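You operate a simulated robot arm through the tools that you are given. There is no shell and no other tool. Be economical: measure what you need, move in short steps, check, and stop when the job is done.

The job below is to be done with a simulated two-armed robot. You get a single attempt, and the scene is never put back.

## Task
Pick up the green jug with one hand, pass it to the other hand and put it on the top of the hub bench. Set down upright: green jug.

Only the result counts: the job must be done as asked and must still hold three seconds after the hand-in. Knocking over, shifting, dropping, spilling or breaking anything else fails it.

## Robot
Two 7-joint arms with two-finger grippers on one trunk, on a base that drives. Base frame: it is fixed to the floor where the robot stands at the start and does not move with it; the origin is under the middle of the robot, x ahead of it, y to its left, z up. Readings come in mm, rad, newtons and seconds.
The left shoulder is at the start at [45, 163, 1105], the right one opposite. With the tool pointing down near the work surface each hand reaches from about 260 to 740 mm from the robot's upright axis, wherever it stands, measured 20 degrees to its own side. Places, roughly: top of the hub bench [800, -3300, 800]. Payload 2.45 kg a hand.
Tool frame (each hand has its own): the origin (TCP) lies between the finger pads and is the grasp point; the fingertips stand 26 mm ahead of it; z points along the fingers, y is the line along which they close. Largest opening 96 mm; the body of the gripper starts 69 mm behind the TCP.
Orientation is that of the tool frame in the base frame, as a unit quaternion [w, x, y, z]. With the fingers straight down and closing along the base's y, the tool's x points along the base's -x, its y along +y and its z along -z.

## Interface
- The arms move only by the tool servo_tool. It takes "left_series", "right_series" or both (then of equal length, played together; a hand with none holds still); each is a list of rows, each a list of 7 numbers: the closure, from 0 (fully open) to 1 (shut), then the shift along the tool's x, y, z in m, then the turn, a rotation vector about the tool's x, y, z in rad. In form: [[claw, dx, dy, dz, rx, ry, rz], ...]. A call has 1 to 10 rows; each row shifts and turns the commanded pose from where the row before left it, along the tool's axes as they then stand. Rows are played at 5 a second. More than 50 mm and 0.15 rad between two rows, or a gripper value outside its range, and nothing of the call is played. A pose out of reach is approached as far as the arm can. The call stops where the force on the tool passes 40 N (or 10 N more than at its start, if that is more) or the arm is blocked; 0.2 s more then pass. Each finger halts on what it meets, pressing with about 41 N; the grip force reading is that of the motor and also rises with nothing between the fingers. The clock runs only during rows and for 0.2 s after the last one: add rows that do not move to give the fingers time. The reply holds the time, the measured pose of the TCP, the force on the tool along the base axes, the opening and the grip force, in the units named above and with some noise, with the torque about the TCP (base axes, N m) and any sound that the robot's microphone picked up.
- Cameras (640 x 400 px; columns grow to the right, rows downward): "scene" is now at [112, 45.6, 1558.8]; the picture's right is [0.50, -0.87, -0.00], its down [-0.76, -0.43, -0.49] and it looks along [0.43, 0.24, -0.87] (base axes); focal length 289 px, centre (320, 200). "left" rides on the left gripper at [82, -3, -98] in its tool frame; the picture's right is [0.04, 1.00, 0.00], its down [-0.73, 0.03, -0.68] and it looks along [-0.68, 0.03, 0.73] (tool axes); focal length 256 px, centre (320, 200). "right" rides on the right gripper at [82, 3, -98] in its tool frame; the picture's right is [-0.04, 1.00, 0.00], its down [-0.73, -0.03, -0.68] and it looks along [-0.68, -0.03, 0.73] (tool axes); focal length 256 px, centre (320, 200). There is no depth. A picture from a camera that has moved, and an enlarged one, comes with that camera's place and axes in the base frame and with its lens. The place of the scene camera against the robot may be out by one fixed shift of up to 18 mm in any direction.
- snapshot(camera): a new picture of that camera. It takes no simulated time.
- move_column(by): slides the trunk up (or, below 0, down) by that many mm; the arms and the scene camera ride with it, the base frame stays. It gives what a move gives, with no picture.
- steer(legs): drives the robot by 1 to 6 legs, each [ahead, left, turn to the left] in mm, mm and rad, along the robot's own axes; the way and the turn of a leg run together, so that a leg with both is an arc; at most 1500 mm and 3.142 rad a leg. The arms and the cameras ride along, it lands a little off, and it stops where it bumps. It gives what a move gives.
- turn_head(pan, tilt): turns the head with the scene camera to pan (to the left, within 2.094 rad either way) and tilt (down, from -0.506 to 1.204), counted from straight ahead of the robot. It gives what a move gives.
- enlarge(camera, box): a new picture of the part [left, top, right, bottom] of that camera's present view, enlarged. It takes no simulated time.
- job_done(): hands the job in; it is judged then, once.

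Work in short steps. Places have to be worked out from the pictures, the camera data and where the tool is seen: move nearer, look again, correct. Check each grasp and each placing, and mend what went wrong. You have 120 turns and 88 pictures in all, those below and enlarged ones among them. Open the grippers and draw the arms clear of the work before you hand the job in, unless the task says otherwise; then end with one line.

The tools are called after ">>>" as name(argument=value, ...) on one line, values as JSON. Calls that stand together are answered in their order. servo_tool: Moves the arms, as the interface text tells. Its arguments: {"type":"object","properties":{"left_series":{"type":"array","items":{"type":"array","items":{"type":"number"}}},"right_series":{"type":"array","items":{"type":"array","items":{"type":"number"}}}},"required":[]} The other tools are called the same way: move_column (by) slides the trunk up or down; steer (legs) drives the base; turn_head (pan, tilt) turns the head that bears the scene camera; snapshot (camera) takes a picture; enlarge (camera, box) takes an enlarged picture of a part of a camera's view; job_done () hands the job in.

At the start:

```text
clock: 0.0
left_tcp_pos: [367.0, 314.6, 980.9]
left_tool_rot: [-0.001, 0.001, 1.0, -0.001]
left_ft_force: [-0.1, -0.4, 0.0]
left_wrist_torque: [-0.01, 0.02, 0.01]
left_gripper_width: 95.9
left_gripper_force: 0.0
right_tcp_pos: [450.1, -49.1, 1016.8]
right_tool_rot: [0.0, 0.001, 1.0, 0.0]
right_ft_force: [-1.1, -0.2, 0.5]
right_wrist_torque: [0.02, 0.0, 0.01]
right_gripper_width: 95.6
right_gripper_force: 0.0
trunk travel left (down, up): [-275.0, 292.0]
robot x, y, heading: [2.0, 0.2, -0.001]
head pan, tilt: [0.52, 1.052]
```

scene: 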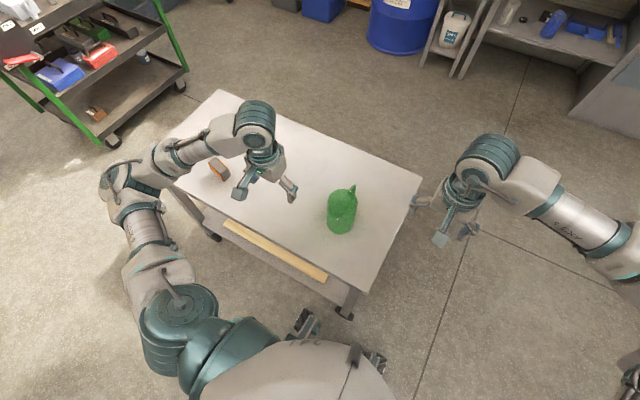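
right: 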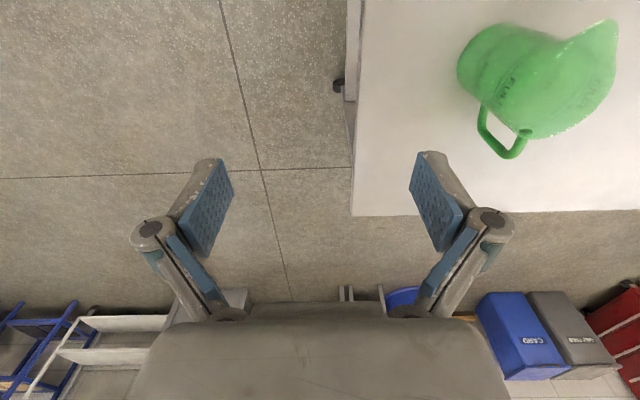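
left: 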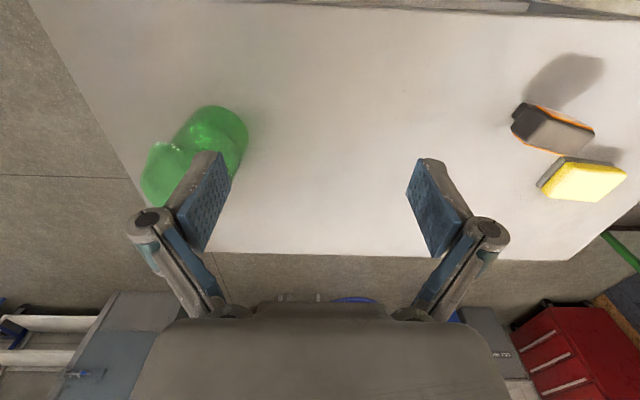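

I'll enlarge the scene view around the jug to see its shape and estimate its place.

>>> enlarge(camera="scene", box=[260, 150, 420, 250])

>>> enlarge(camera="right", box=[400, 0, 640, 150])

```text
4.00 times, centred on (340, 200) of scene
camera zoom: at [112.0, 45.6, 1558.8], right [0.5, -0.87, 0.0], down [-0.76, -0.43, -0.49], along [0.43, 0.24, -0.87], focal length 1157 px, centre (240, 200)
```

zoom: 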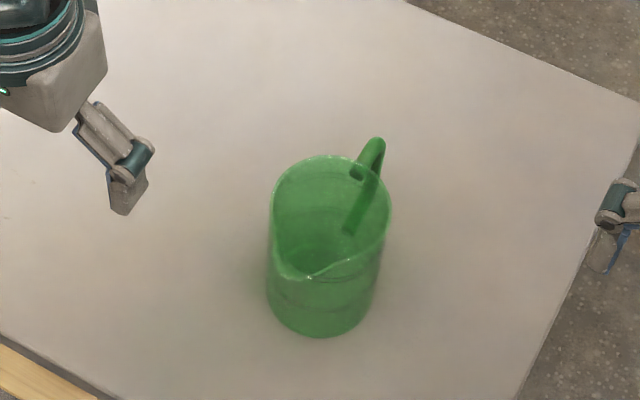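

```text
2.67 times, centred on (520, 75) of right
camera zoom: at [369.1, -44.7, 1114.8], right [0.04, 1.0, 0.0], down [0.73, -0.03, 0.68], along [0.68, -0.03, -0.73], focal length 683 px, centre (-213, 533)
```

zoom: 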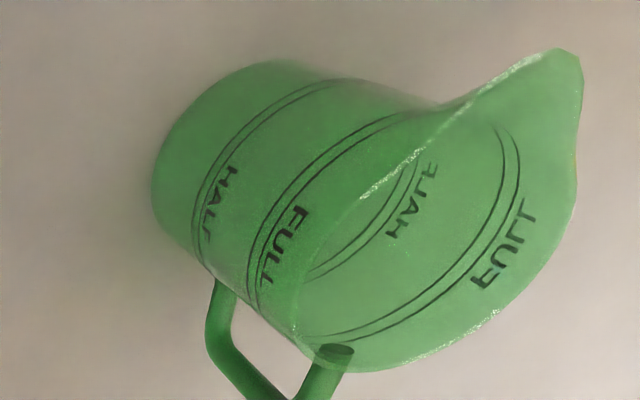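

The jug is at about base centre [480, 178, 727], about 83 mm wide and 130 mm high, with the handle toward +x and the spout toward the robot. I'll pick it low with the left hand tilted, about 35° below horizontal, and later take it from above with the right. First I tilt the left hand in free air.

>>> servo_tool(left_series=[[0, 0.03, 0, 0, 0, -0.137, 0], [0, 0, 0, 0, 0, -0.137, 0], [0, 0, 0, 0, 0, -0.137, 0], [0, 0, 0, 0, 0, -0.137, 0], [0, 0, 0, 0, 0, -0.137, 0], [0, 0, 0, 0, 0, -0.137, 0], [0, 0, 0, 0, 0, -0.137, 0], [0, 0, 0, 0, 0, 0, 0]])

```text
clock: 1.8
left_tcp_pos: [440.6, 363.1, 1007.6]
left_tool_rot: [0.463, 0.0, 0.886, 0.0]
left_ft_force: [0.0, 0.2, 0.0]
left_wrist_torque: [0.0, 0.04, 0.01]
left_gripper_width: 96.0
left_gripper_force: 0.2
left hand out of reach, approached as far as the arm can: row 2, 3, 4, 5, 6, 7
right_tcp_pos: [447.7, -49.8, 1017.1]
right_tool_rot: [0.001, 0.001, 1.0, 0.0]
right_ft_force: [0.7, 0.0, 0.1]
right_wrist_torque: [0.0, 0.01, -0.02]
right_gripper_width: 95.8
right_gripper_force: 0.0
trunk travel left (down, up): [-275.0, 292.0]
robot x, y, heading: [-2.4, -1.5, -0.001]
head pan, tilt: [0.52, 1.052]
```

The orientation is reached, but the hand had to move outward because the goal was too close to the body. I'll back the base up 140 mm so the tilted left hand has room.

>>> steer(legs=[[-140, 0, 0]])

>>> servo_tool(left_series=[[0, 0, 0, 0, 0, 0, 0]])

>>> snapshot(camera="left")

>>> snapshot(camera="scene")

```text
clock: 3.1
left_tcp_pos: [300.5, 361.8, 1008.5]
left_tool_rot: [0.462, 0.001, 0.887, -0.001]
left_ft_force: [0.3, 0.0, 0.7]
left_wrist_torque: [-0.01, 0.0, 0.0]
left_gripper_width: 95.9
left_gripper_force: 0.1
right_tcp_pos: [305.6, -51.9, 1017.9]
right_tool_rot: [0.001, 0.001, 1.0, 0.0]
right_ft_force: [0.4, -0.1, 0.1]
right_wrist_torque: [0.0, -0.01, 0.03]
right_gripper_width: 95.7
right_gripper_force: 0.0
trunk travel left (down, up): [-275.0, 292.0]
robot x, y, heading: [-144.6, -0.6, -0.007]
head pan, tilt: [0.52, 1.052]
```

```text
clock: 3.5
left_tcp_pos: [298.5, 362.4, 1009.9]
left_tool_rot: [0.462, 0.001, 0.887, 0.001]
left_ft_force: [0.1, -0.7, 0.0]
left_wrist_torque: [-0.01, 0.02, 0.0]
left_gripper_width: 96.1
left_gripper_force: 0.2
right_tcp_pos: [304.1, -51.6, 1017.5]
right_tool_rot: [0.001, 0.001, 1.0, 0.0]
right_ft_force: [0.2, -0.2, 0.0]
right_wrist_torque: [0.01, 0.04, 0.03]
right_gripper_width: 95.9
right_gripper_force: 0.1
trunk travel left (down, up): [-275.0, 292.0]
robot x, y, heading: [-139.7, 0.3, -0.003]
head pan, tilt: [0.52, 1.052]
```

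```text
82 pictures are left
camera left: at [170.0, 358.4, 998.4], right [-0.02, 1.0, -0.03], down [-0.14, 0.03, 0.99], along [0.99, 0.02, 0.14], focal length 256 px, centre (320, 200)
```

left: 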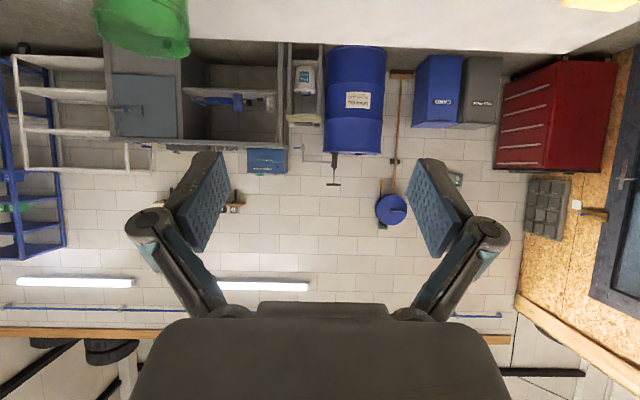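

```text
81 pictures are left
camera scene: at [-28.8, 45.8, 1558.7], right [0.5, -0.87, 0.0], down [-0.76, -0.43, -0.49], along [0.43, 0.24, -0.87], focal length 289 px, centre (320, 200)
```

scene: 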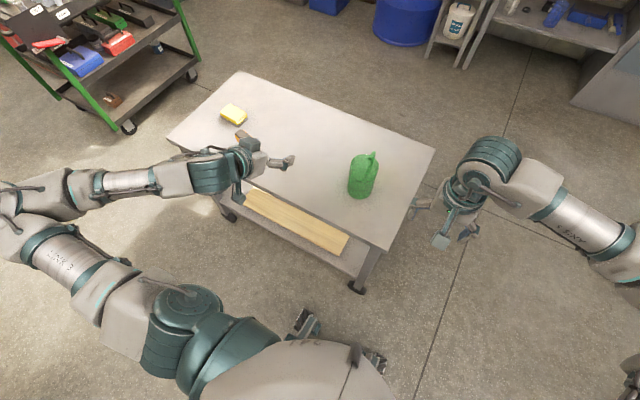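

The left hand is tilted at about [298, 362, 1010]. I'll shift it sideways toward the jug's y (178) while high and short of the jug, and check how the pose follows.

>>> servo_tool(left_series=[[0, 0, -0.045, 0, 0, 0, 0], [0, 0, -0.045, 0, 0, 0, 0], [0, 0, -0.045, 0, 0, 0, 0], [0, 0, -0.045, 0, 0, 0, 0], [0, 0, 0, 0, 0, 0, 0]])

```text
clock: 4.7
left_tcp_pos: [333.0, 190.5, 1013.7]
left_tool_rot: [0.464, 0.002, 0.886, 0.0]
left_ft_force: [0.3, -0.5, 0.9]
left_wrist_torque: [0.0, -0.01, 0.02]
left_gripper_width: 96.2
left_gripper_force: 0.1
left hand out of reach, approached as far as the arm can: row 1, 2, 3
right_tcp_pos: [302.2, -52.4, 1018.4]
right_tool_rot: [0.004, 0.0, 1.0, 0.001]
right_ft_force: [-0.5, -0.3, 0.3]
right_wrist_torque: [-0.02, -0.02, 0.0]
right_gripper_width: 96.3
right_gripper_force: 0.0
trunk travel left (down, up): [-275.0, 292.0]
robot x, y, heading: [-145.3, -1.8, -0.002]
head pan, tilt: [0.52, 1.052]
```

It follows now. I'll descend toward z≈885 short of the jug, then look along with the left camera.

>>> servo_tool(left_series=[[0, 0.031, -0.004, 0.032, 0, 0, 0], [0, 0.031, -0.004, 0.032, 0, 0, 0], [0, 0.031, -0.004, 0.032, 0, 0, 0], [0, 0, 0, 0, 0, 0, 0]])

>>> snapshot(camera="left")

>>> snapshot(camera="scene")

```text
clock: 5.7
left_tcp_pos: [358.5, 178.9, 882.5]
left_tool_rot: [0.464, 0.001, 0.886, 0.0]
left_ft_force: [-0.5, -0.4, 0.0]
left_wrist_torque: [0.01, 0.02, 0.02]
left_gripper_width: 96.0
left_gripper_force: 0.1
right_tcp_pos: [303.2, -52.2, 1017.9]
right_tool_rot: [0.003, 0.001, 1.0, 0.0]
right_ft_force: [-0.4, -0.2, -0.2]
right_wrist_torque: [0.05, 0.01, 0.02]
right_gripper_width: 95.9
right_gripper_force: 0.0
trunk travel left (down, up): [-275.0, 292.0]
robot x, y, heading: [-140.8, 2.8, -0.002]
head pan, tilt: [0.52, 1.052]
```

```text
80 pictures are left
camera left: at [230.8, 177.0, 870.8], right [-0.02, 1.0, -0.03], down [-0.14, 0.03, 0.99], along [0.99, 0.02, 0.14], focal length 256 px, centre (320, 200)
```

left: 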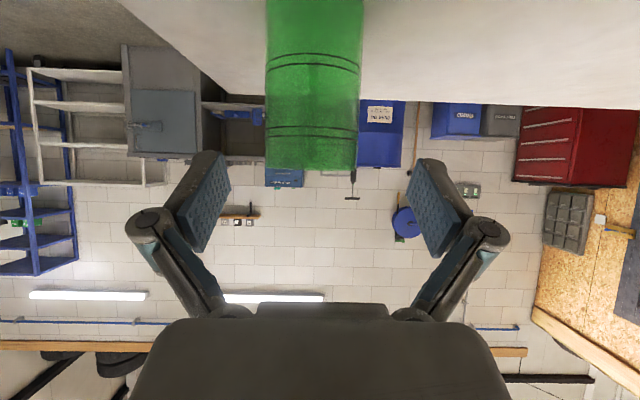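

```text
79 pictures are left
camera scene: at [-29.3, 43.8, 1558.9], right [0.5, -0.87, 0.0], down [-0.76, -0.43, -0.49], along [0.43, 0.25, -0.87], focal length 289 px, centre (320, 200)
```

scene: 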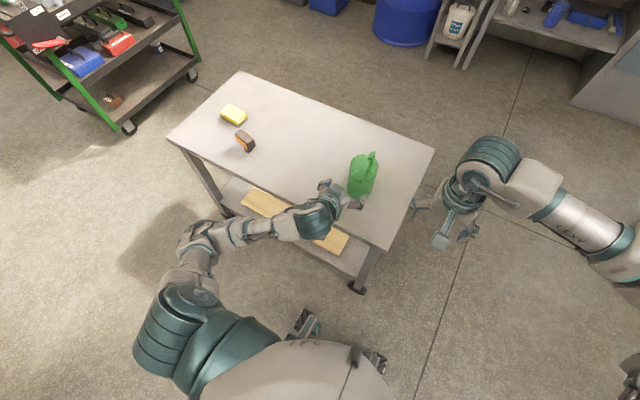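

The jug is slightly right of the fingers' middle (y≈173). I descend to z≈787 in front of it, shifting y by −6 mm.

>>> servo_tool(left_series=[[0, 0.0262, -0.002, 0.0183, 0, 0, 0], [0, 0.0262, -0.002, 0.0183, 0, 0, 0], [0, 0.0262, -0.002, 0.0183, 0, 0, 0], [0, 0, 0, 0, 0, 0, 0]])

>>> snapshot(camera="left")

>>> enlarge(camera="scene", box=[280, 120, 440, 220])

```text
clock: 6.7
left_tcp_pos: [359.7, 173.8, 785.8]
left_tool_rot: [0.463, 0.001, 0.886, 0.0]
left_ft_force: [-0.4, 0.1, -0.4]
left_wrist_torque: [-0.01, -0.02, 0.0]
left_gripper_width: 96.0
left_gripper_force: 0.1
right_tcp_pos: [302.2, -51.3, 1019.2]
right_tool_rot: [0.003, 0.001, 1.0, 0.0]
right_ft_force: [-0.8, 0.3, -0.5]
right_wrist_torque: [0.01, -0.02, 0.02]
right_gripper_width: 95.8
right_gripper_force: 0.1
trunk travel left (down, up): [-275.0, 292.0]
robot x, y, heading: [-137.8, -2.2, -0.0]
head pan, tilt: [0.52, 1.052]
```

```text
78 pictures are left
camera left: at [231.5, 170.5, 774.7], right [-0.02, 1.0, -0.03], down [-0.14, 0.03, 0.99], along [0.99, 0.02, 0.14], focal length 256 px, centre (320, 200)
```

left: 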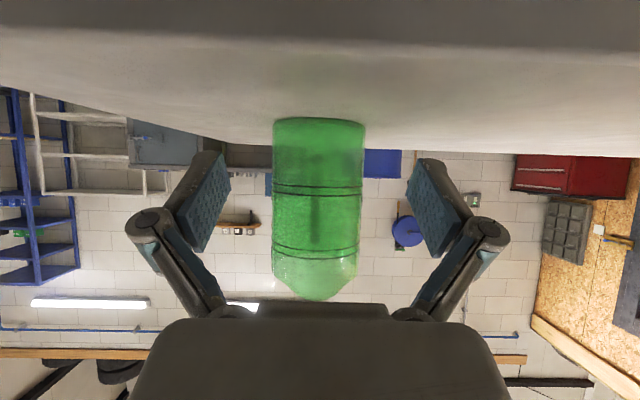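

```text
4.00 times, centred on (360, 170) of scene
camera zoom: at [-29.6, 44.0, 1558.9], right [0.5, -0.87, 0.0], down [-0.76, -0.43, -0.49], along [0.43, 0.24, -0.87], focal length 1157 px, centre (160, 320)
```

zoom: 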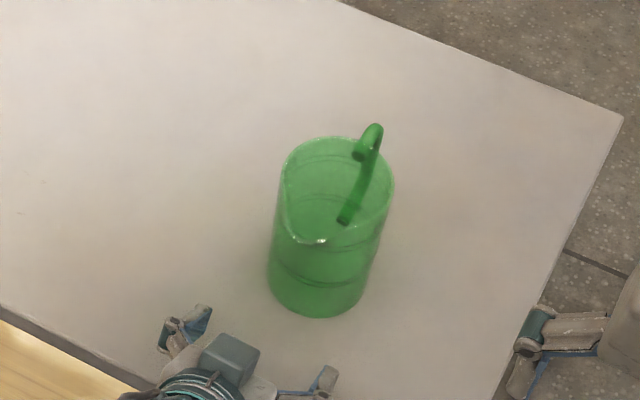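

The jug looks centred between the fingers (y≈173) with x≈470. I advance horizontally 81 mm and check.

>>> servo_tool(left_series=[[0, -0.0155, 0, 0.0221, 0, 0, 0], [0, -0.0155, -0.0005, 0.0221, 0, 0, 0], [0, -0.0155, 0, 0.0221, 0, 0, 0], [0, 0, 0, 0, 0, 0, 0]])

>>> snapshot(camera="left")

>>> enlarge(camera="scene", box=[280, 120, 440, 220])

```text
clock: 7.7
left_tcp_pos: [439.0, 173.2, 786.7]
left_tool_rot: [0.463, 0.002, 0.886, 0.0]
left_ft_force: [-0.1, 1.0, -0.4]
left_wrist_torque: [0.03, 0.0, -0.04]
left_gripper_width: 96.1
left_gripper_force: 0.0
right_tcp_pos: [301.8, -52.2, 1018.1]
right_tool_rot: [0.002, 0.001, 1.0, 0.001]
right_ft_force: [0.7, -0.2, 0.9]
right_wrist_torque: [-0.01, -0.02, -0.01]
right_gripper_width: 95.8
right_gripper_force: 0.0
trunk travel left (down, up): [-275.0, 292.0]
robot x, y, heading: [-142.7, -4.1, 0.001]
head pan, tilt: [0.52, 1.052]
```

```text
76 pictures are left
camera left: at [311.6, 170.1, 775.2], right [-0.02, 1.0, -0.03], down [-0.14, 0.03, 0.99], along [0.99, 0.02, 0.14], focal length 256 px, centre (320, 200)
```

left: 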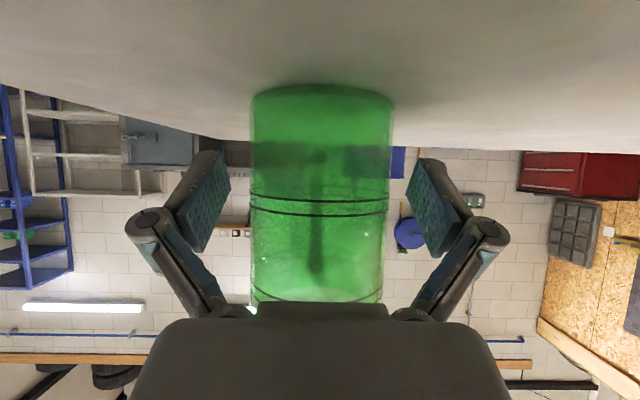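

```text
4.00 times, centred on (360, 170) of scene
camera zoom: at [-29.5, 43.3, 1558.9], right [0.5, -0.87, 0.0], down [-0.76, -0.43, -0.49], along [0.43, 0.25, -0.87], focal length 1157 px, centre (160, 320)
```

zoom: 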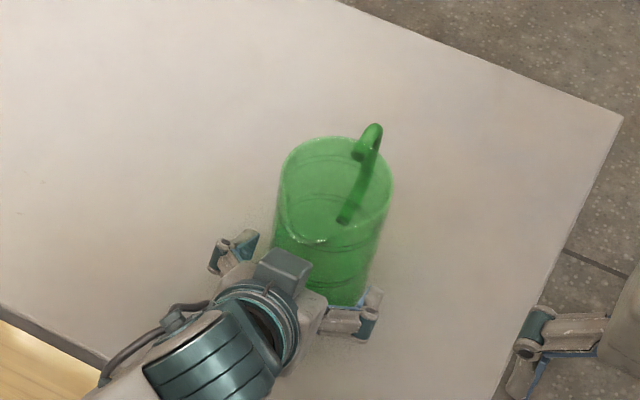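

The two views give the jug centre at x≈464, y≈174, radius 42. I advance 20 mm more and close the fingers.

>>> servo_tool(left_series=[[0, -0.0115, 0.0005, 0.0164, 0, 0, 0], [0, 0, 0, 0, 0, 0, 0], [1, 0, 0, 0, 0, 0, 0], [1, 0, 0, 0, 0, 0, 0], [1, 0, 0, 0, 0, 0, 0]])

>>> snapshot(camera="left")

>>> enlarge(camera="scene", box=[280, 120, 440, 220])

```text
clock: 8.9
left_tcp_pos: [458.7, 171.5, 788.5]
left_tool_rot: [0.464, 0.001, 0.886, 0.0]
left_ft_force: [-0.7, -0.1, 2.8]
left_wrist_torque: [0.01, -0.15, -0.01]
left_gripper_width: 79.0
left_gripper_force: 40.6
right_tcp_pos: [303.2, -52.4, 1018.1]
right_tool_rot: [0.002, 0.0, 1.0, 0.001]
right_ft_force: [-0.4, 0.3, 0.0]
right_wrist_torque: [0.01, 0.0, -0.01]
right_gripper_width: 96.1
right_gripper_force: 0.0
trunk travel left (down, up): [-275.0, 292.0]
robot x, y, heading: [-138.8, -2.1, -0.001]
head pan, tilt: [0.52, 1.052]
```

```text
74 pictures are left
camera left: at [331.1, 170.0, 776.8], right [-0.02, 1.0, -0.03], down [-0.14, 0.03, 0.99], along [0.99, 0.02, 0.14], focal length 256 px, centre (320, 200)
```

left: 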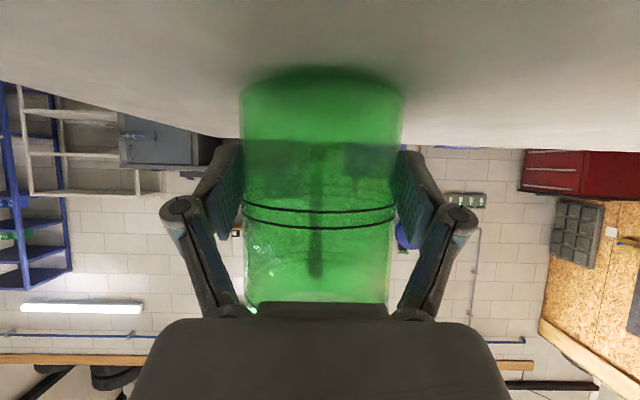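

```text
4.00 times, centred on (360, 170) of scene
camera zoom: at [-29.4, 43.2, 1558.9], right [0.5, -0.87, 0.0], down [-0.76, -0.43, -0.49], along [0.43, 0.25, -0.87], focal length 1157 px, centre (160, 320)
```

zoom: 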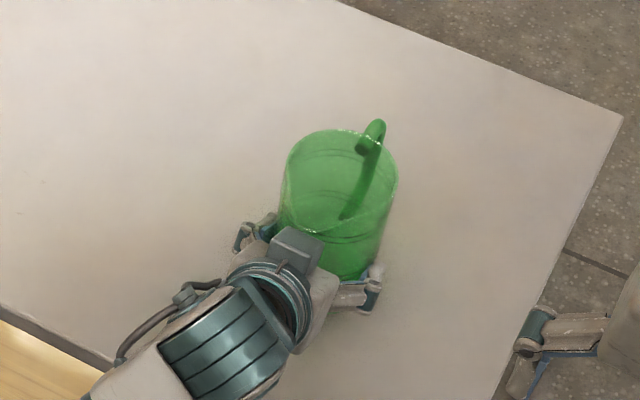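

Grip holds at 79 mm with 40 N. I lift 60 mm and check.

>>> servo_tool(left_series=[[1, -0.0164, 0, -0.0115, 0, 0, 0], [1, -0.0164, 0, -0.0115, 0, 0, 0], [1, -0.0164, 0, -0.0115, 0, 0, 0], [1, 0, 0, 0, 0, 0, 0]])

>>> snapshot(camera="left")

>>> snapshot(camera="right")

>>> enlarge(camera="scene", box=[280, 120, 440, 220])

```text
clock: 9.9
left_tcp_pos: [459.5, 174.2, 848.4]
left_tool_rot: [0.464, 0.001, 0.886, 0.0]
left_ft_force: [-0.1, 0.0, -0.7]
left_wrist_torque: [0.04, 0.01, -0.02]
left_gripper_width: 79.3
left_gripper_force: 41.4
right_tcp_pos: [302.4, -51.5, 1019.1]
right_tool_rot: [0.003, 0.001, 1.0, 0.001]
right_ft_force: [0.2, 1.0, 0.2]
right_wrist_torque: [0.03, 0.01, 0.01]
right_gripper_width: 96.1
right_gripper_force: 0.2
trunk travel left (down, up): [-275.0, 292.0]
robot x, y, heading: [-140.8, 0.8, 0.001]
head pan, tilt: [0.52, 1.052]
```

```text
72 pictures are left
camera left: at [332.3, 170.9, 838.0], right [-0.02, 1.0, -0.03], down [-0.14, 0.03, 0.99], along [0.99, 0.02, 0.14], focal length 256 px, centre (320, 200)
```

left: 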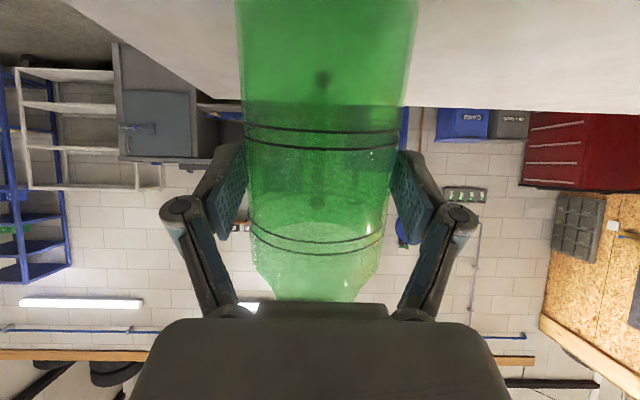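

```text
71 pictures are left
camera right: at [221.1, -47.7, 1117.1], right [0.04, 1.0, 0.0], down [0.73, -0.03, 0.68], along [0.68, -0.03, -0.73], focal length 256 px, centre (320, 200)
```

right: 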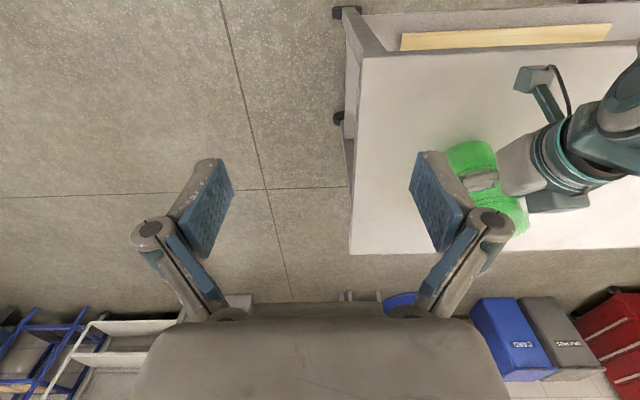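

```text
4.00 times, centred on (360, 170) of scene
camera zoom: at [-28.7, 43.4, 1558.8], right [0.5, -0.87, 0.0], down [-0.76, -0.43, -0.49], along [0.43, 0.25, -0.87], focal length 1157 px, centre (160, 320)
```

zoom: 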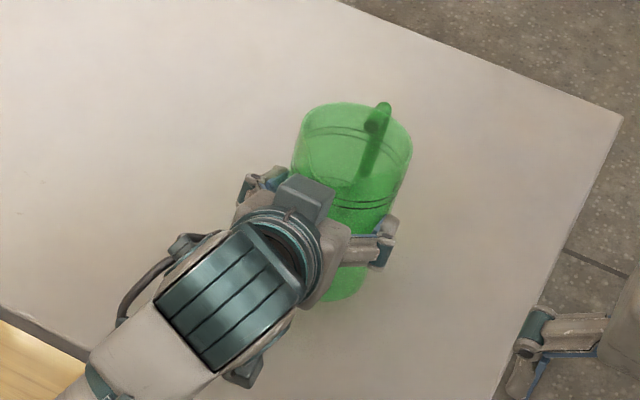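

The level marks moved relative to the gripper, so the jug may have slipped or tilted. I enlarge the right and scene views to judge.

>>> enlarge(camera="right", box=[400, 110, 560, 260])

>>> enlarge(camera="scene", box=[330, 130, 400, 210])

```text
2.67 times, centred on (480, 185) of right
camera zoom: at [221.1, -47.7, 1117.1], right [0.04, 1.0, 0.0], down [0.73, -0.03, 0.68], along [0.68, -0.03, -0.73], focal length 683 px, centre (-107, 240)
```

zoom: 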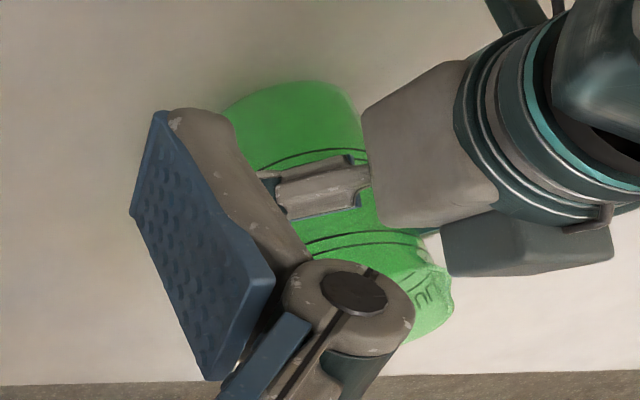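

```text
5.00 times, centred on (365, 170) of scene
camera zoom: at [-28.7, 43.4, 1558.8], right [0.5, -0.87, 0.0], down [-0.76, -0.43, -0.49], along [0.43, 0.25, -0.87], focal length 1446 px, centre (95, 350)
```

zoom: 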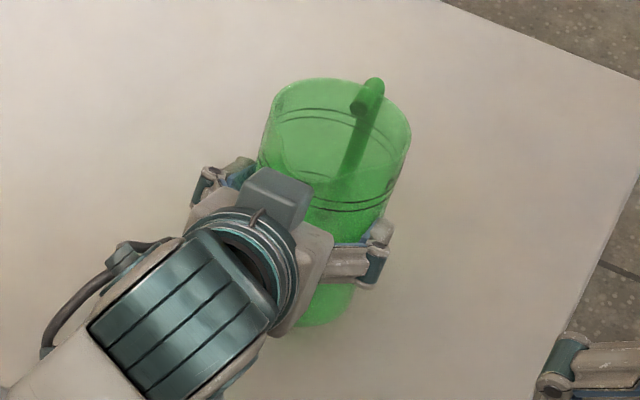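

It's unclear whether the jug slipped when it left the table. I raise another 50 mm and see whether the marks keep moving in the left view.

>>> servo_tool(left_series=[[1, 0, 0, 0, 0, 0, 0], [1, -0.0137, 0, -0.0096, 0, 0, 0], [1, -0.0137, 0, -0.0096, 0, 0, 0], [1, -0.0137, 0, -0.0096, 0, 0, 0], [1, 0, 0, 0, 0, 0, 0], [1, 0, 0, 0, 0, 0, 0]])

>>> snapshot(camera="left")

```text
clock: 11.3
left_tcp_pos: [460.8, 172.1, 898.7]
left_tool_rot: [0.464, 0.001, 0.886, 0.0]
left_ft_force: [0.1, 0.0, -1.3]
left_wrist_torque: [-0.01, 0.0, 0.04]
left_gripper_width: 79.5
left_gripper_force: 41.0
right_tcp_pos: [302.3, -51.2, 1019.1]
right_tool_rot: [0.003, 0.001, 1.0, 0.0]
right_ft_force: [-0.1, -0.6, 0.4]
right_wrist_torque: [0.02, 0.01, -0.01]
right_gripper_width: 96.0
right_gripper_force: 0.0
trunk travel left (down, up): [-275.0, 292.0]
robot x, y, heading: [-141.8, -2.5, 0.001]
head pan, tilt: [0.52, 1.052]
```

```text
67 pictures are left
camera left: at [331.9, 170.7, 887.6], right [-0.02, 1.0, -0.03], down [-0.14, 0.03, 0.99], along [0.99, 0.02, 0.14], focal length 256 px, centre (320, 200)
```

left: 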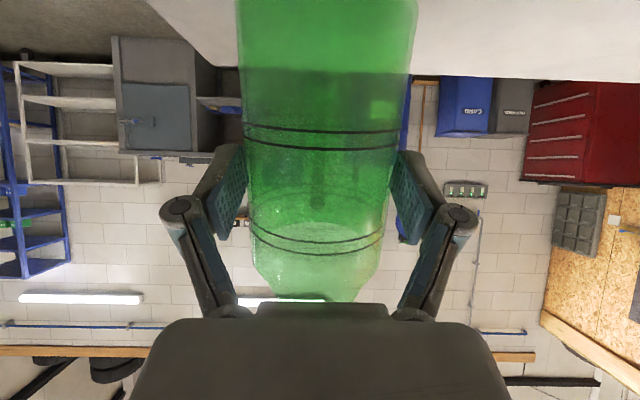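

The jug is steady in the grip. To measure its tilt I'll swing the right hand so its camera looks sideways (along +y) at the jug.

>>> servo_tool(right_series=[[0, -0.045, 0, 0, 0, 0, 0], [0, -0.045, 0, 0, 0, 0, 0], [0, -0.045, 0, 0, 0, 0, 0], [0, 0, 0, 0, 0, 0, -0.15], [0, 0, 0, 0, 0, 0, -0.15], [0, 0, 0, 0, 0, 0, -0.15], [0, 0, 0, 0, 0, 0, -0.15], [0, 0, 0, 0, 0, 0, -0.15], [0, 0, 0, 0, 0, 0, -0.15], [0, 0, 0, 0, 0, 0, -0.15]])

>>> servo_tool(right_series=[[0, 0, 0, 0, 0, 0, -0.15], [0, 0, 0, 0, 0, 0, -0.15], [0, 0, 0, 0, 0, 0, -0.15], [0, 0, 0, 0, 0, 0, -0.07]])

>>> snapshot(camera="right")

```text
clock: 13.5
left_tcp_pos: [459.4, 172.8, 898.1]
left_tool_rot: [0.463, 0.002, 0.886, 0.0]
left_ft_force: [-0.1, -0.1, -0.4]
left_wrist_torque: [0.0, -0.02, -0.03]
left_gripper_width: 79.2
left_gripper_force: 40.6
right_tcp_pos: [437.5, -52.0, 1019.6]
right_tool_rot: [0.002, -0.389, 0.921, -0.001]
right_ft_force: [0.5, -0.7, 0.4]
right_wrist_torque: [-0.01, 0.01, 0.01]
right_gripper_width: 96.0
right_gripper_force: 0.0
right hand out of reach, approached as far as the arm can: row 9, 10
trunk travel left (down, up): [-275.0, 292.0]
robot x, y, heading: [-140.4, 0.5, -0.003]
head pan, tilt: [0.52, 1.052]
```

```text
clock: 14.5
left_tcp_pos: [458.8, 173.9, 899.0]
left_tool_rot: [0.463, 0.001, 0.886, 0.0]
left_ft_force: [-0.1, 0.5, -0.9]
left_wrist_torque: [0.06, 0.02, -0.03]
left_gripper_width: 79.2
left_gripper_force: 40.6
right_tcp_pos: [429.4, -51.8, 1019.8]
right_tool_rot: [0.004, -0.42, 0.908, -0.001]
right_ft_force: [0.4, -0.6, 1.1]
right_wrist_torque: [0.02, -0.05, -0.01]
right_gripper_width: 96.1
right_gripper_force: 0.0
right hand out of reach, approached as far as the arm can: row 1, 2, 3, 4
trunk travel left (down, up): [-275.0, 292.0]
robot x, y, heading: [-140.4, -1.0, -0.005]
head pan, tilt: [0.52, 1.052]
```

```text
66 pictures are left
camera right: at [373.9, -111.2, 1117.8], right [-0.74, 0.68, 0.0], down [0.49, 0.54, 0.68], along [0.46, 0.5, -0.73], focal length 256 px, centre (320, 200)
```

right: 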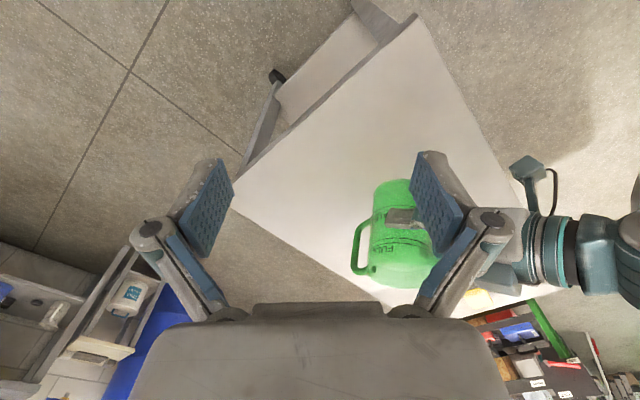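

I have a usable side view; enlarging the jug.

>>> enlarge(camera="right", box=[330, 160, 490, 300])

```text
2.86 times, centred on (410, 230) of right
camera zoom: at [373.9, -111.2, 1117.8], right [-0.74, 0.68, 0.0], down [0.49, 0.54, 0.68], along [0.46, 0.5, -0.73], focal length 731 px, centre (63, 114)
```

zoom: 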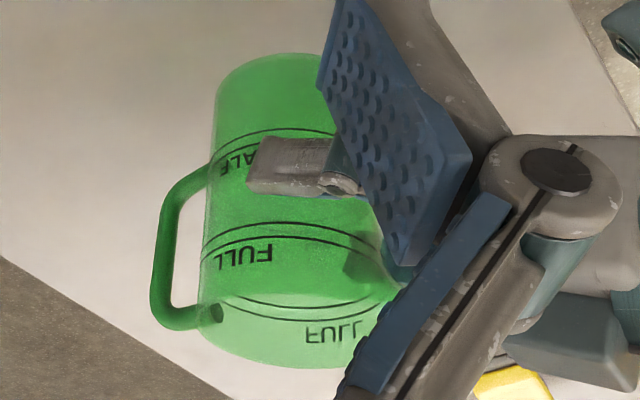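

The jug leans with its top away by roughly 0.25 rad about the finger axis. I pitch the left hand by −0.25 rad to correct it, and check from the same right view.

>>> servo_tool(left_series=[[1, 0, 0, 0, 0, -0.084, 0], [1, 0, 0, 0, 0, -0.083, 0], [1, 0, 0, 0, 0, -0.083, 0], [1, 0, 0, 0, 0, 0, 0]])

>>> enlarge(camera="right", box=[330, 160, 490, 300])

>>> snapshot(camera="left")

```text
clock: 15.5
left_tcp_pos: [460.7, 175.0, 897.0]
left_tool_rot: [0.571, 0.001, 0.821, -0.001]
left_ft_force: [0.0, 0.5, -1.5]
left_wrist_torque: [0.03, 0.04, 0.02]
left_gripper_width: 79.3
left_gripper_force: 40.0
right_tcp_pos: [430.5, -52.2, 1019.5]
right_tool_rot: [0.002, -0.421, 0.907, -0.001]
right_ft_force: [1.0, 0.3, 0.3]
right_wrist_torque: [-0.02, -0.04, -0.04]
right_gripper_width: 95.8
right_gripper_force: 0.0
trunk travel left (down, up): [-275.0, 292.0]
robot x, y, heading: [-140.7, 1.8, -0.004]
head pan, tilt: [0.52, 1.052]
```

```text
2.86 times, centred on (410, 230) of right
camera zoom: at [374.2, -111.2, 1117.8], right [-0.74, 0.68, 0.0], down [0.49, 0.54, 0.68], along [0.46, 0.5, -0.73], focal length 731 px, centre (63, 114)
```

zoom: 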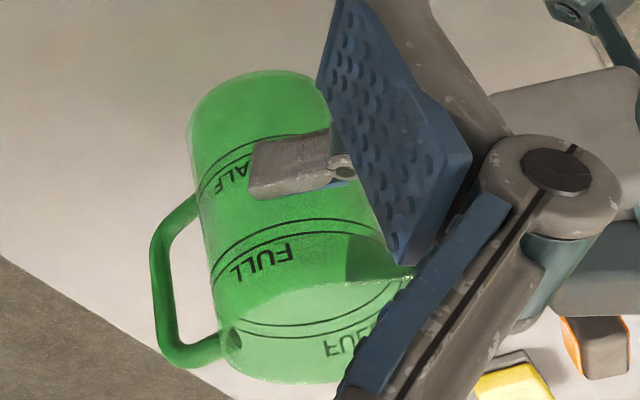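

```text
63 pictures are left
camera left: at [339.4, 171.0, 855.1], right [-0.01, 1.0, -0.04], down [-0.38, 0.03, 0.92], along [0.92, 0.02, 0.38], focal length 256 px, centre (320, 200)
```

left: 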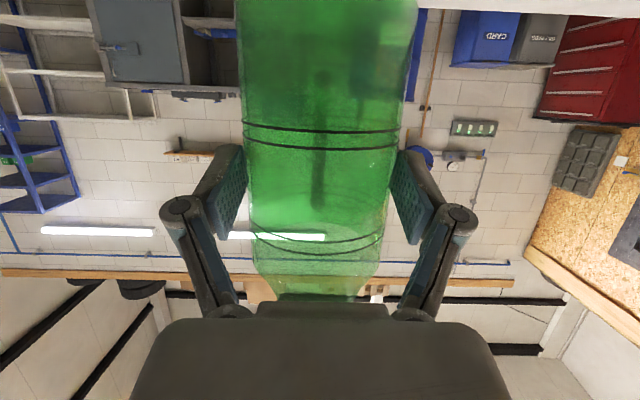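

The silhouette now matches an upright jug within about 1–2°, with its centre near x≈484. Now I restore the right hand's yaw and back it off while raising it.

>>> servo_tool(right_series=[[0, 0, 0, -0.03, 0, 0, 0.145], [0, 0, 0, -0.03, 0, 0, 0.145], [0, 0, 0, -0.03, 0, 0, 0.145], [0, 0, 0, -0.03, 0, 0, 0.145], [0, 0, 0, 0, 0, 0, 0.145], [0, 0, 0, 0, 0, 0, 0.145], [0, 0, 0, 0, 0, 0, 0]])

```text
clock: 17.1
left_tcp_pos: [459.7, 174.2, 897.1]
left_tool_rot: [0.57, 0.001, 0.822, -0.001]
left_ft_force: [-0.4, 0.4, -0.5]
left_wrist_torque: [0.01, 0.03, -0.01]
left_gripper_width: 79.0
left_gripper_force: 41.4
right_tcp_pos: [430.6, -51.9, 1140.5]
right_tool_rot: [0.003, 0.002, 1.0, 0.0]
right_ft_force: [0.3, 0.5, 0.5]
right_wrist_torque: [-0.01, 0.02, 0.02]
right_gripper_width: 96.2
right_gripper_force: 0.1
trunk travel left (down, up): [-275.0, 292.0]
robot x, y, heading: [-143.3, -0.6, -0.004]
head pan, tilt: [0.52, 1.052]
```

Right hand is straight down again at z 1140. I carry the jug slowly toward the robot's middle (−y 130 mm) so the right hand can reach it.

>>> servo_tool(left_series=[[1, 0, -0.01, 0, 0, 0, 0], [1, 0, -0.02, 0, 0, 0, 0], [1, 0, -0.02, 0, 0, 0, 0], [1, 0, -0.02, 0, 0, 0, 0], [1, 0, -0.02, 0, 0, 0, 0], [1, 0, -0.02, 0, 0, 0, 0], [1, 0, -0.01, 0, 0, 0, 0], [1, 0, -0.01, 0, 0, 0, 0], [1, 0, 0, 0, 0, 0, 0]])

>>> snapshot(camera="right")

>>> snapshot(camera="left")

>>> snapshot(camera="scene")

```text
clock: 19.1
left_tcp_pos: [458.2, 42.9, 898.5]
left_tool_rot: [0.57, 0.001, 0.822, 0.001]
left_ft_force: [0.3, -1.0, -1.3]
left_wrist_torque: [0.02, 0.04, -0.01]
left_gripper_width: 79.0
left_gripper_force: 41.2
right_tcp_pos: [430.0, -53.4, 1139.5]
right_tool_rot: [0.003, 0.001, 1.0, 0.001]
right_ft_force: [1.3, -0.2, 1.0]
right_wrist_torque: [-0.02, 0.02, 0.02]
right_gripper_width: 95.8
right_gripper_force: 0.0
trunk travel left (down, up): [-275.0, 292.0]
robot x, y, heading: [-141.6, 1.6, -0.001]
head pan, tilt: [0.52, 1.052]
```

```text
62 pictures are left
camera right: at [348.6, -49.6, 1238.0], right [0.04, 1.0, 0.0], down [0.73, -0.03, 0.68], along [0.68, -0.03, -0.73], focal length 256 px, centre (320, 200)
```

right: 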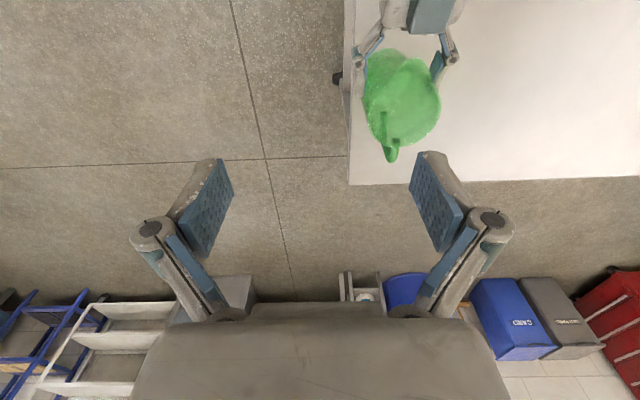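

```text
61 pictures are left
camera left: at [337.9, 40.2, 856.1], right [-0.01, 1.0, -0.04], down [-0.38, 0.03, 0.92], along [0.93, 0.02, 0.38], focal length 256 px, centre (320, 200)
```

left: 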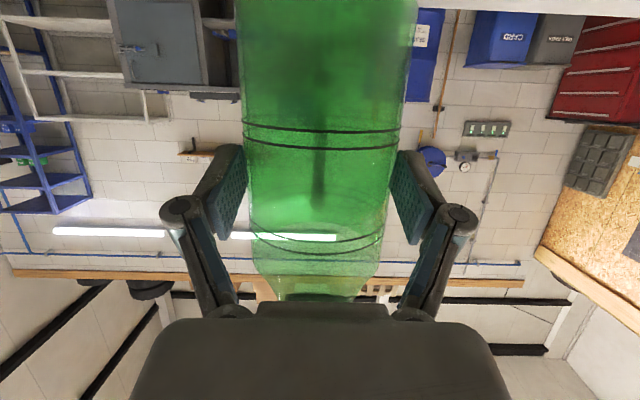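

```text
60 pictures are left
camera scene: at [-28.3, 42.1, 1558.8], right [0.5, -0.87, 0.0], down [-0.76, -0.43, -0.49], along [0.43, 0.25, -0.87], focal length 289 px, centre (320, 200)
```

scene: 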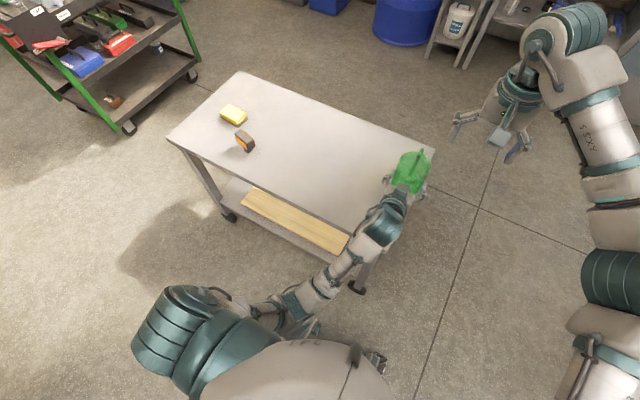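

Now I enlarge the right view to locate the rim for the take-over from above.

>>> enlarge(camera="right", box=[330, 30, 490, 180])

```text
2.67 times, centred on (410, 105) of right
camera zoom: at [348.6, -49.6, 1238.0], right [0.04, 1.0, 0.0], down [0.73, -0.03, 0.68], along [0.68, -0.03, -0.73], focal length 683 px, centre (80, 453)
```

zoom: 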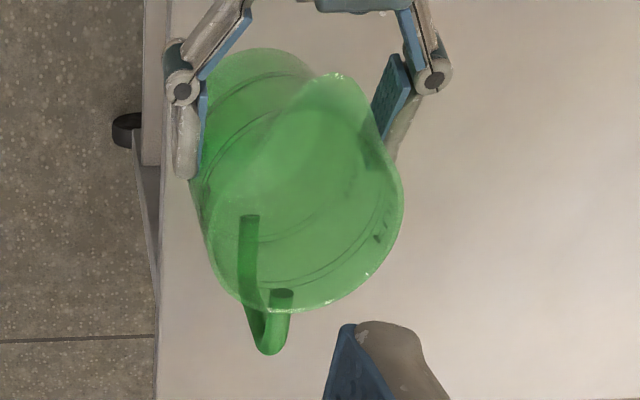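

Rim centre is about [477, 40, 959]. I bring the open right hand over it to z≈1060 and check the alignment.

>>> servo_tool(right_series=[[0, -0.012, 0.023, 0.01, 0, 0, 0], [0, -0.012, 0.024, 0.02, 0, 0, 0], [0, -0.012, 0.024, 0.025, 0, 0, 0], [0, -0.011, 0.024, 0.025, 0, 0, 0], [0, 0, 0, 0, 0, 0, 0]])

>>> snapshot(camera="right")

>>> snapshot(camera="scene")

```text
clock: 20.3
left_tcp_pos: [459.3, 43.1, 898.3]
left_tool_rot: [0.57, 0.001, 0.822, -0.001]
left_ft_force: [-0.4, 0.5, -1.4]
left_wrist_torque: [0.05, 0.02, 0.03]
left_gripper_width: 79.1
left_gripper_force: 41.1
right_tcp_pos: [476.3, 43.3, 1062.1]
right_tool_rot: [0.003, 0.0, 1.0, 0.0]
right_ft_force: [-0.8, -0.2, 1.1]
right_wrist_torque: [0.02, 0.02, -0.05]
right_gripper_width: 96.0
right_gripper_force: 0.1
trunk travel left (down, up): [-275.0, 292.0]
robot x, y, heading: [-139.5, -2.1, 0.002]
head pan, tilt: [0.52, 1.052]
```

```text
58 pictures are left
camera right: at [395.3, 46.9, 1159.8], right [0.04, 1.0, 0.0], down [0.73, -0.03, 0.68], along [0.68, -0.03, -0.73], focal length 256 px, centre (320, 200)
```

right: 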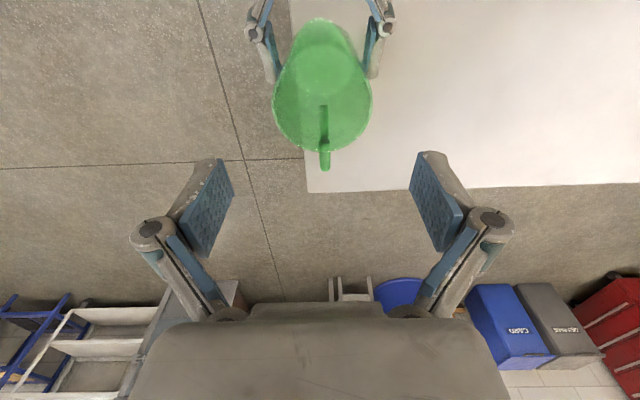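

```text
57 pictures are left
camera scene: at [-28.5, 44.5, 1558.8], right [0.5, -0.87, 0.0], down [-0.76, -0.43, -0.49], along [0.43, 0.24, -0.87], focal length 289 px, centre (320, 200)
```

scene: 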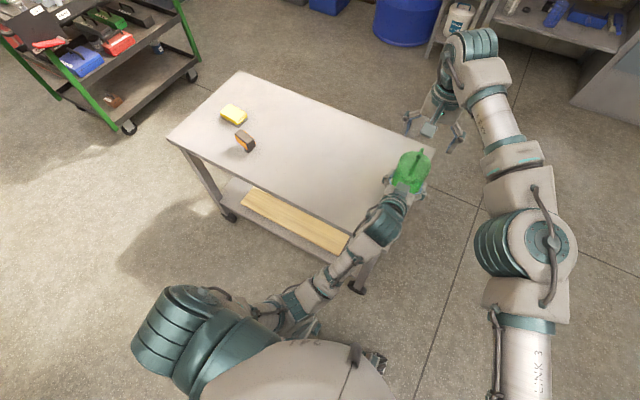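

Triangulated rim: centre ≈ [475, 44], z ≈ 962; the right TCP is aligned. I descend 65 mm to just above the rim and verify.

>>> servo_tool(right_series=[[0, 0, 0, 0.03, 0, 0, 0], [0, 0, 0, 0.03, 0, 0, 0], [0, 0, 0, 0, 0, 0, 0]])

>>> snapshot(camera="right")

>>> enlarge(camera="scene", box=[350, 80, 490, 220])

```text
clock: 21.1
left_tcp_pos: [457.8, 44.4, 899.0]
left_tool_rot: [0.57, 0.002, 0.822, -0.001]
left_ft_force: [0.5, -0.1, -0.8]
left_wrist_torque: [0.0, 0.06, 0.01]
left_gripper_width: 79.2
left_gripper_force: 41.0
right_tcp_pos: [478.8, 42.8, 1000.3]
right_tool_rot: [0.002, 0.002, 1.0, 0.001]
right_ft_force: [-0.6, 0.2, 1.2]
right_wrist_torque: [-0.01, 0.02, 0.01]
right_gripper_width: 95.9
right_gripper_force: 0.2
trunk travel left (down, up): [-275.0, 292.0]
robot x, y, heading: [-142.1, -0.9, -0.005]
head pan, tilt: [0.52, 1.052]
```

```text
56 pictures are left
camera right: at [396.7, 47.3, 1098.0], right [0.04, 1.0, 0.0], down [0.73, -0.03, 0.68], along [0.68, -0.03, -0.73], focal length 256 px, centre (320, 200)
```

right: 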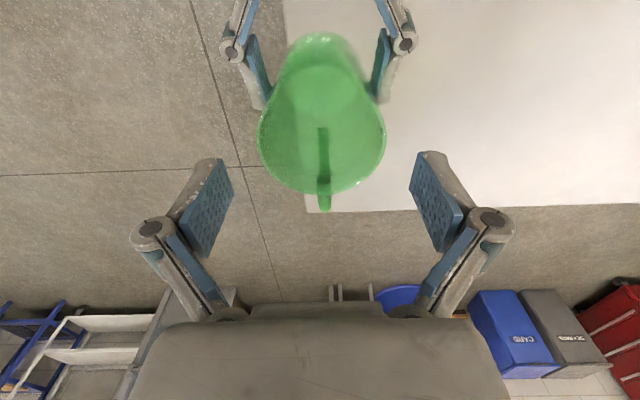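

```text
2.86 times, centred on (420, 150) of scene
camera zoom: at [-28.6, 43.4, 1558.8], right [0.5, -0.87, 0.0], down [-0.76, -0.43, -0.49], along [0.43, 0.25, -0.87], focal length 826 px, centre (34, 343)
```

zoom: 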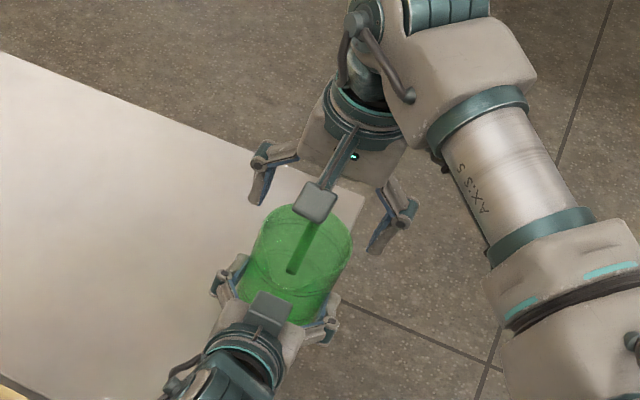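

The rim is centred between the right fingers (both at column ≈321). I descend 48 mm so the pads straddle the upper wall.

>>> servo_tool(right_series=[[0, 0.001, 0, 0.016, 0, 0, 0], [0, 0.001, 0, 0.016, 0, 0, 0], [0, 0.001, 0, 0.016, 0, 0, 0], [0, 0, 0, 0, 0, 0, 0]])

>>> snapshot(camera="right")

>>> enlarge(camera="scene", box=[350, 80, 490, 220])

```text
clock: 22.1
left_tcp_pos: [459.5, 43.8, 898.6]
left_tool_rot: [0.57, 0.001, 0.821, 0.0]
left_ft_force: [-0.4, 0.3, 0.5]
left_wrist_torque: [-0.01, 0.03, 0.01]
left_gripper_width: 79.2
left_gripper_force: 41.6
right_tcp_pos: [475.0, 42.6, 951.0]
right_tool_rot: [0.003, 0.002, 1.0, 0.001]
right_ft_force: [-0.4, 0.4, 0.1]
right_wrist_torque: [0.0, -0.01, -0.01]
right_gripper_width: 96.1
right_gripper_force: 0.0
trunk travel left (down, up): [-275.0, 292.0]
robot x, y, heading: [-139.5, -0.1, -0.0]
head pan, tilt: [0.52, 1.052]
```

```text
54 pictures are left
camera right: at [394.0, 47.8, 1049.8], right [0.04, 1.0, 0.0], down [0.73, -0.03, 0.68], along [0.68, -0.03, -0.73], focal length 256 px, centre (320, 200)
```

right: 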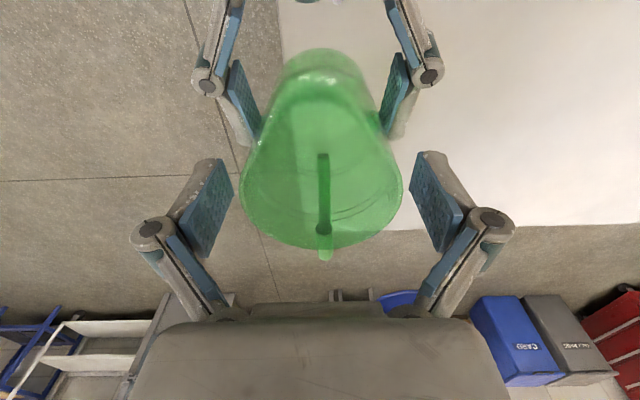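

```text
2.86 times, centred on (420, 150) of scene
camera zoom: at [-28.3, 43.4, 1558.8], right [0.5, -0.87, 0.0], down [-0.76, -0.43, -0.49], along [0.43, 0.25, -0.87], focal length 826 px, centre (34, 343)
```

zoom: 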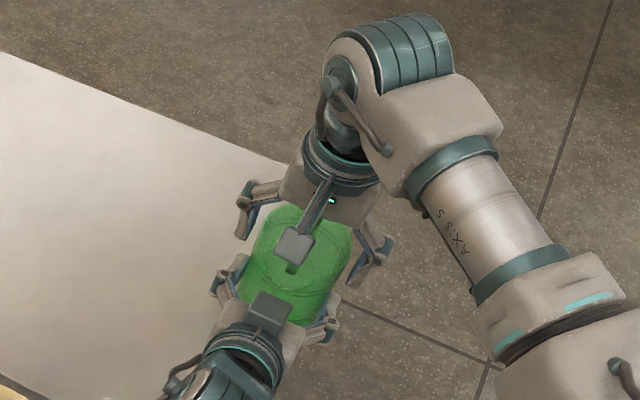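

Fingers straddle the rim with ~32 mm overlap. I go 5 mm deeper and close the right hand.

>>> servo_tool(right_series=[[0, 0, 0, 0.005, 0, 0, 0], [0.3, 0, 0, 0, 0, 0, 0], [1, 0, 0, 0, 0, 0, 0], [1, 0, 0, 0, 0, 0, 0], [1, 0, 0, 0, 0, 0, 0]])

>>> snapshot(camera="right")

```text
clock: 23.3
left_tcp_pos: [460.1, 43.4, 897.5]
left_tool_rot: [0.569, 0.001, 0.822, 0.0]
left_ft_force: [-0.3, 1.5, -8.7]
left_wrist_torque: [0.09, 0.18, -0.09]
left_gripper_width: 79.0
left_gripper_force: 41.2
right_tcp_pos: [475.7, 42.9, 946.6]
right_tool_rot: [0.003, 0.002, 1.0, 0.001]
right_ft_force: [-1.6, -2.2, 8.8]
right_wrist_torque: [-0.13, 0.0, 0.15]
right_gripper_width: 79.1
right_gripper_force: 41.2
trunk travel left (down, up): [-275.0, 292.0]
robot x, y, heading: [-141.6, -0.4, -0.006]
head pan, tilt: [0.52, 1.052]
```

```text
52 pictures are left
camera right: at [394.5, 47.9, 1045.3], right [0.04, 1.0, 0.0], down [0.73, -0.03, 0.68], along [0.68, -0.03, -0.73], focal length 256 px, centre (320, 200)
```

right: 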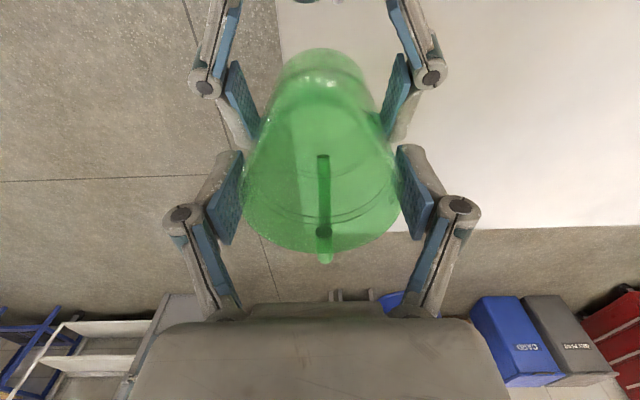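

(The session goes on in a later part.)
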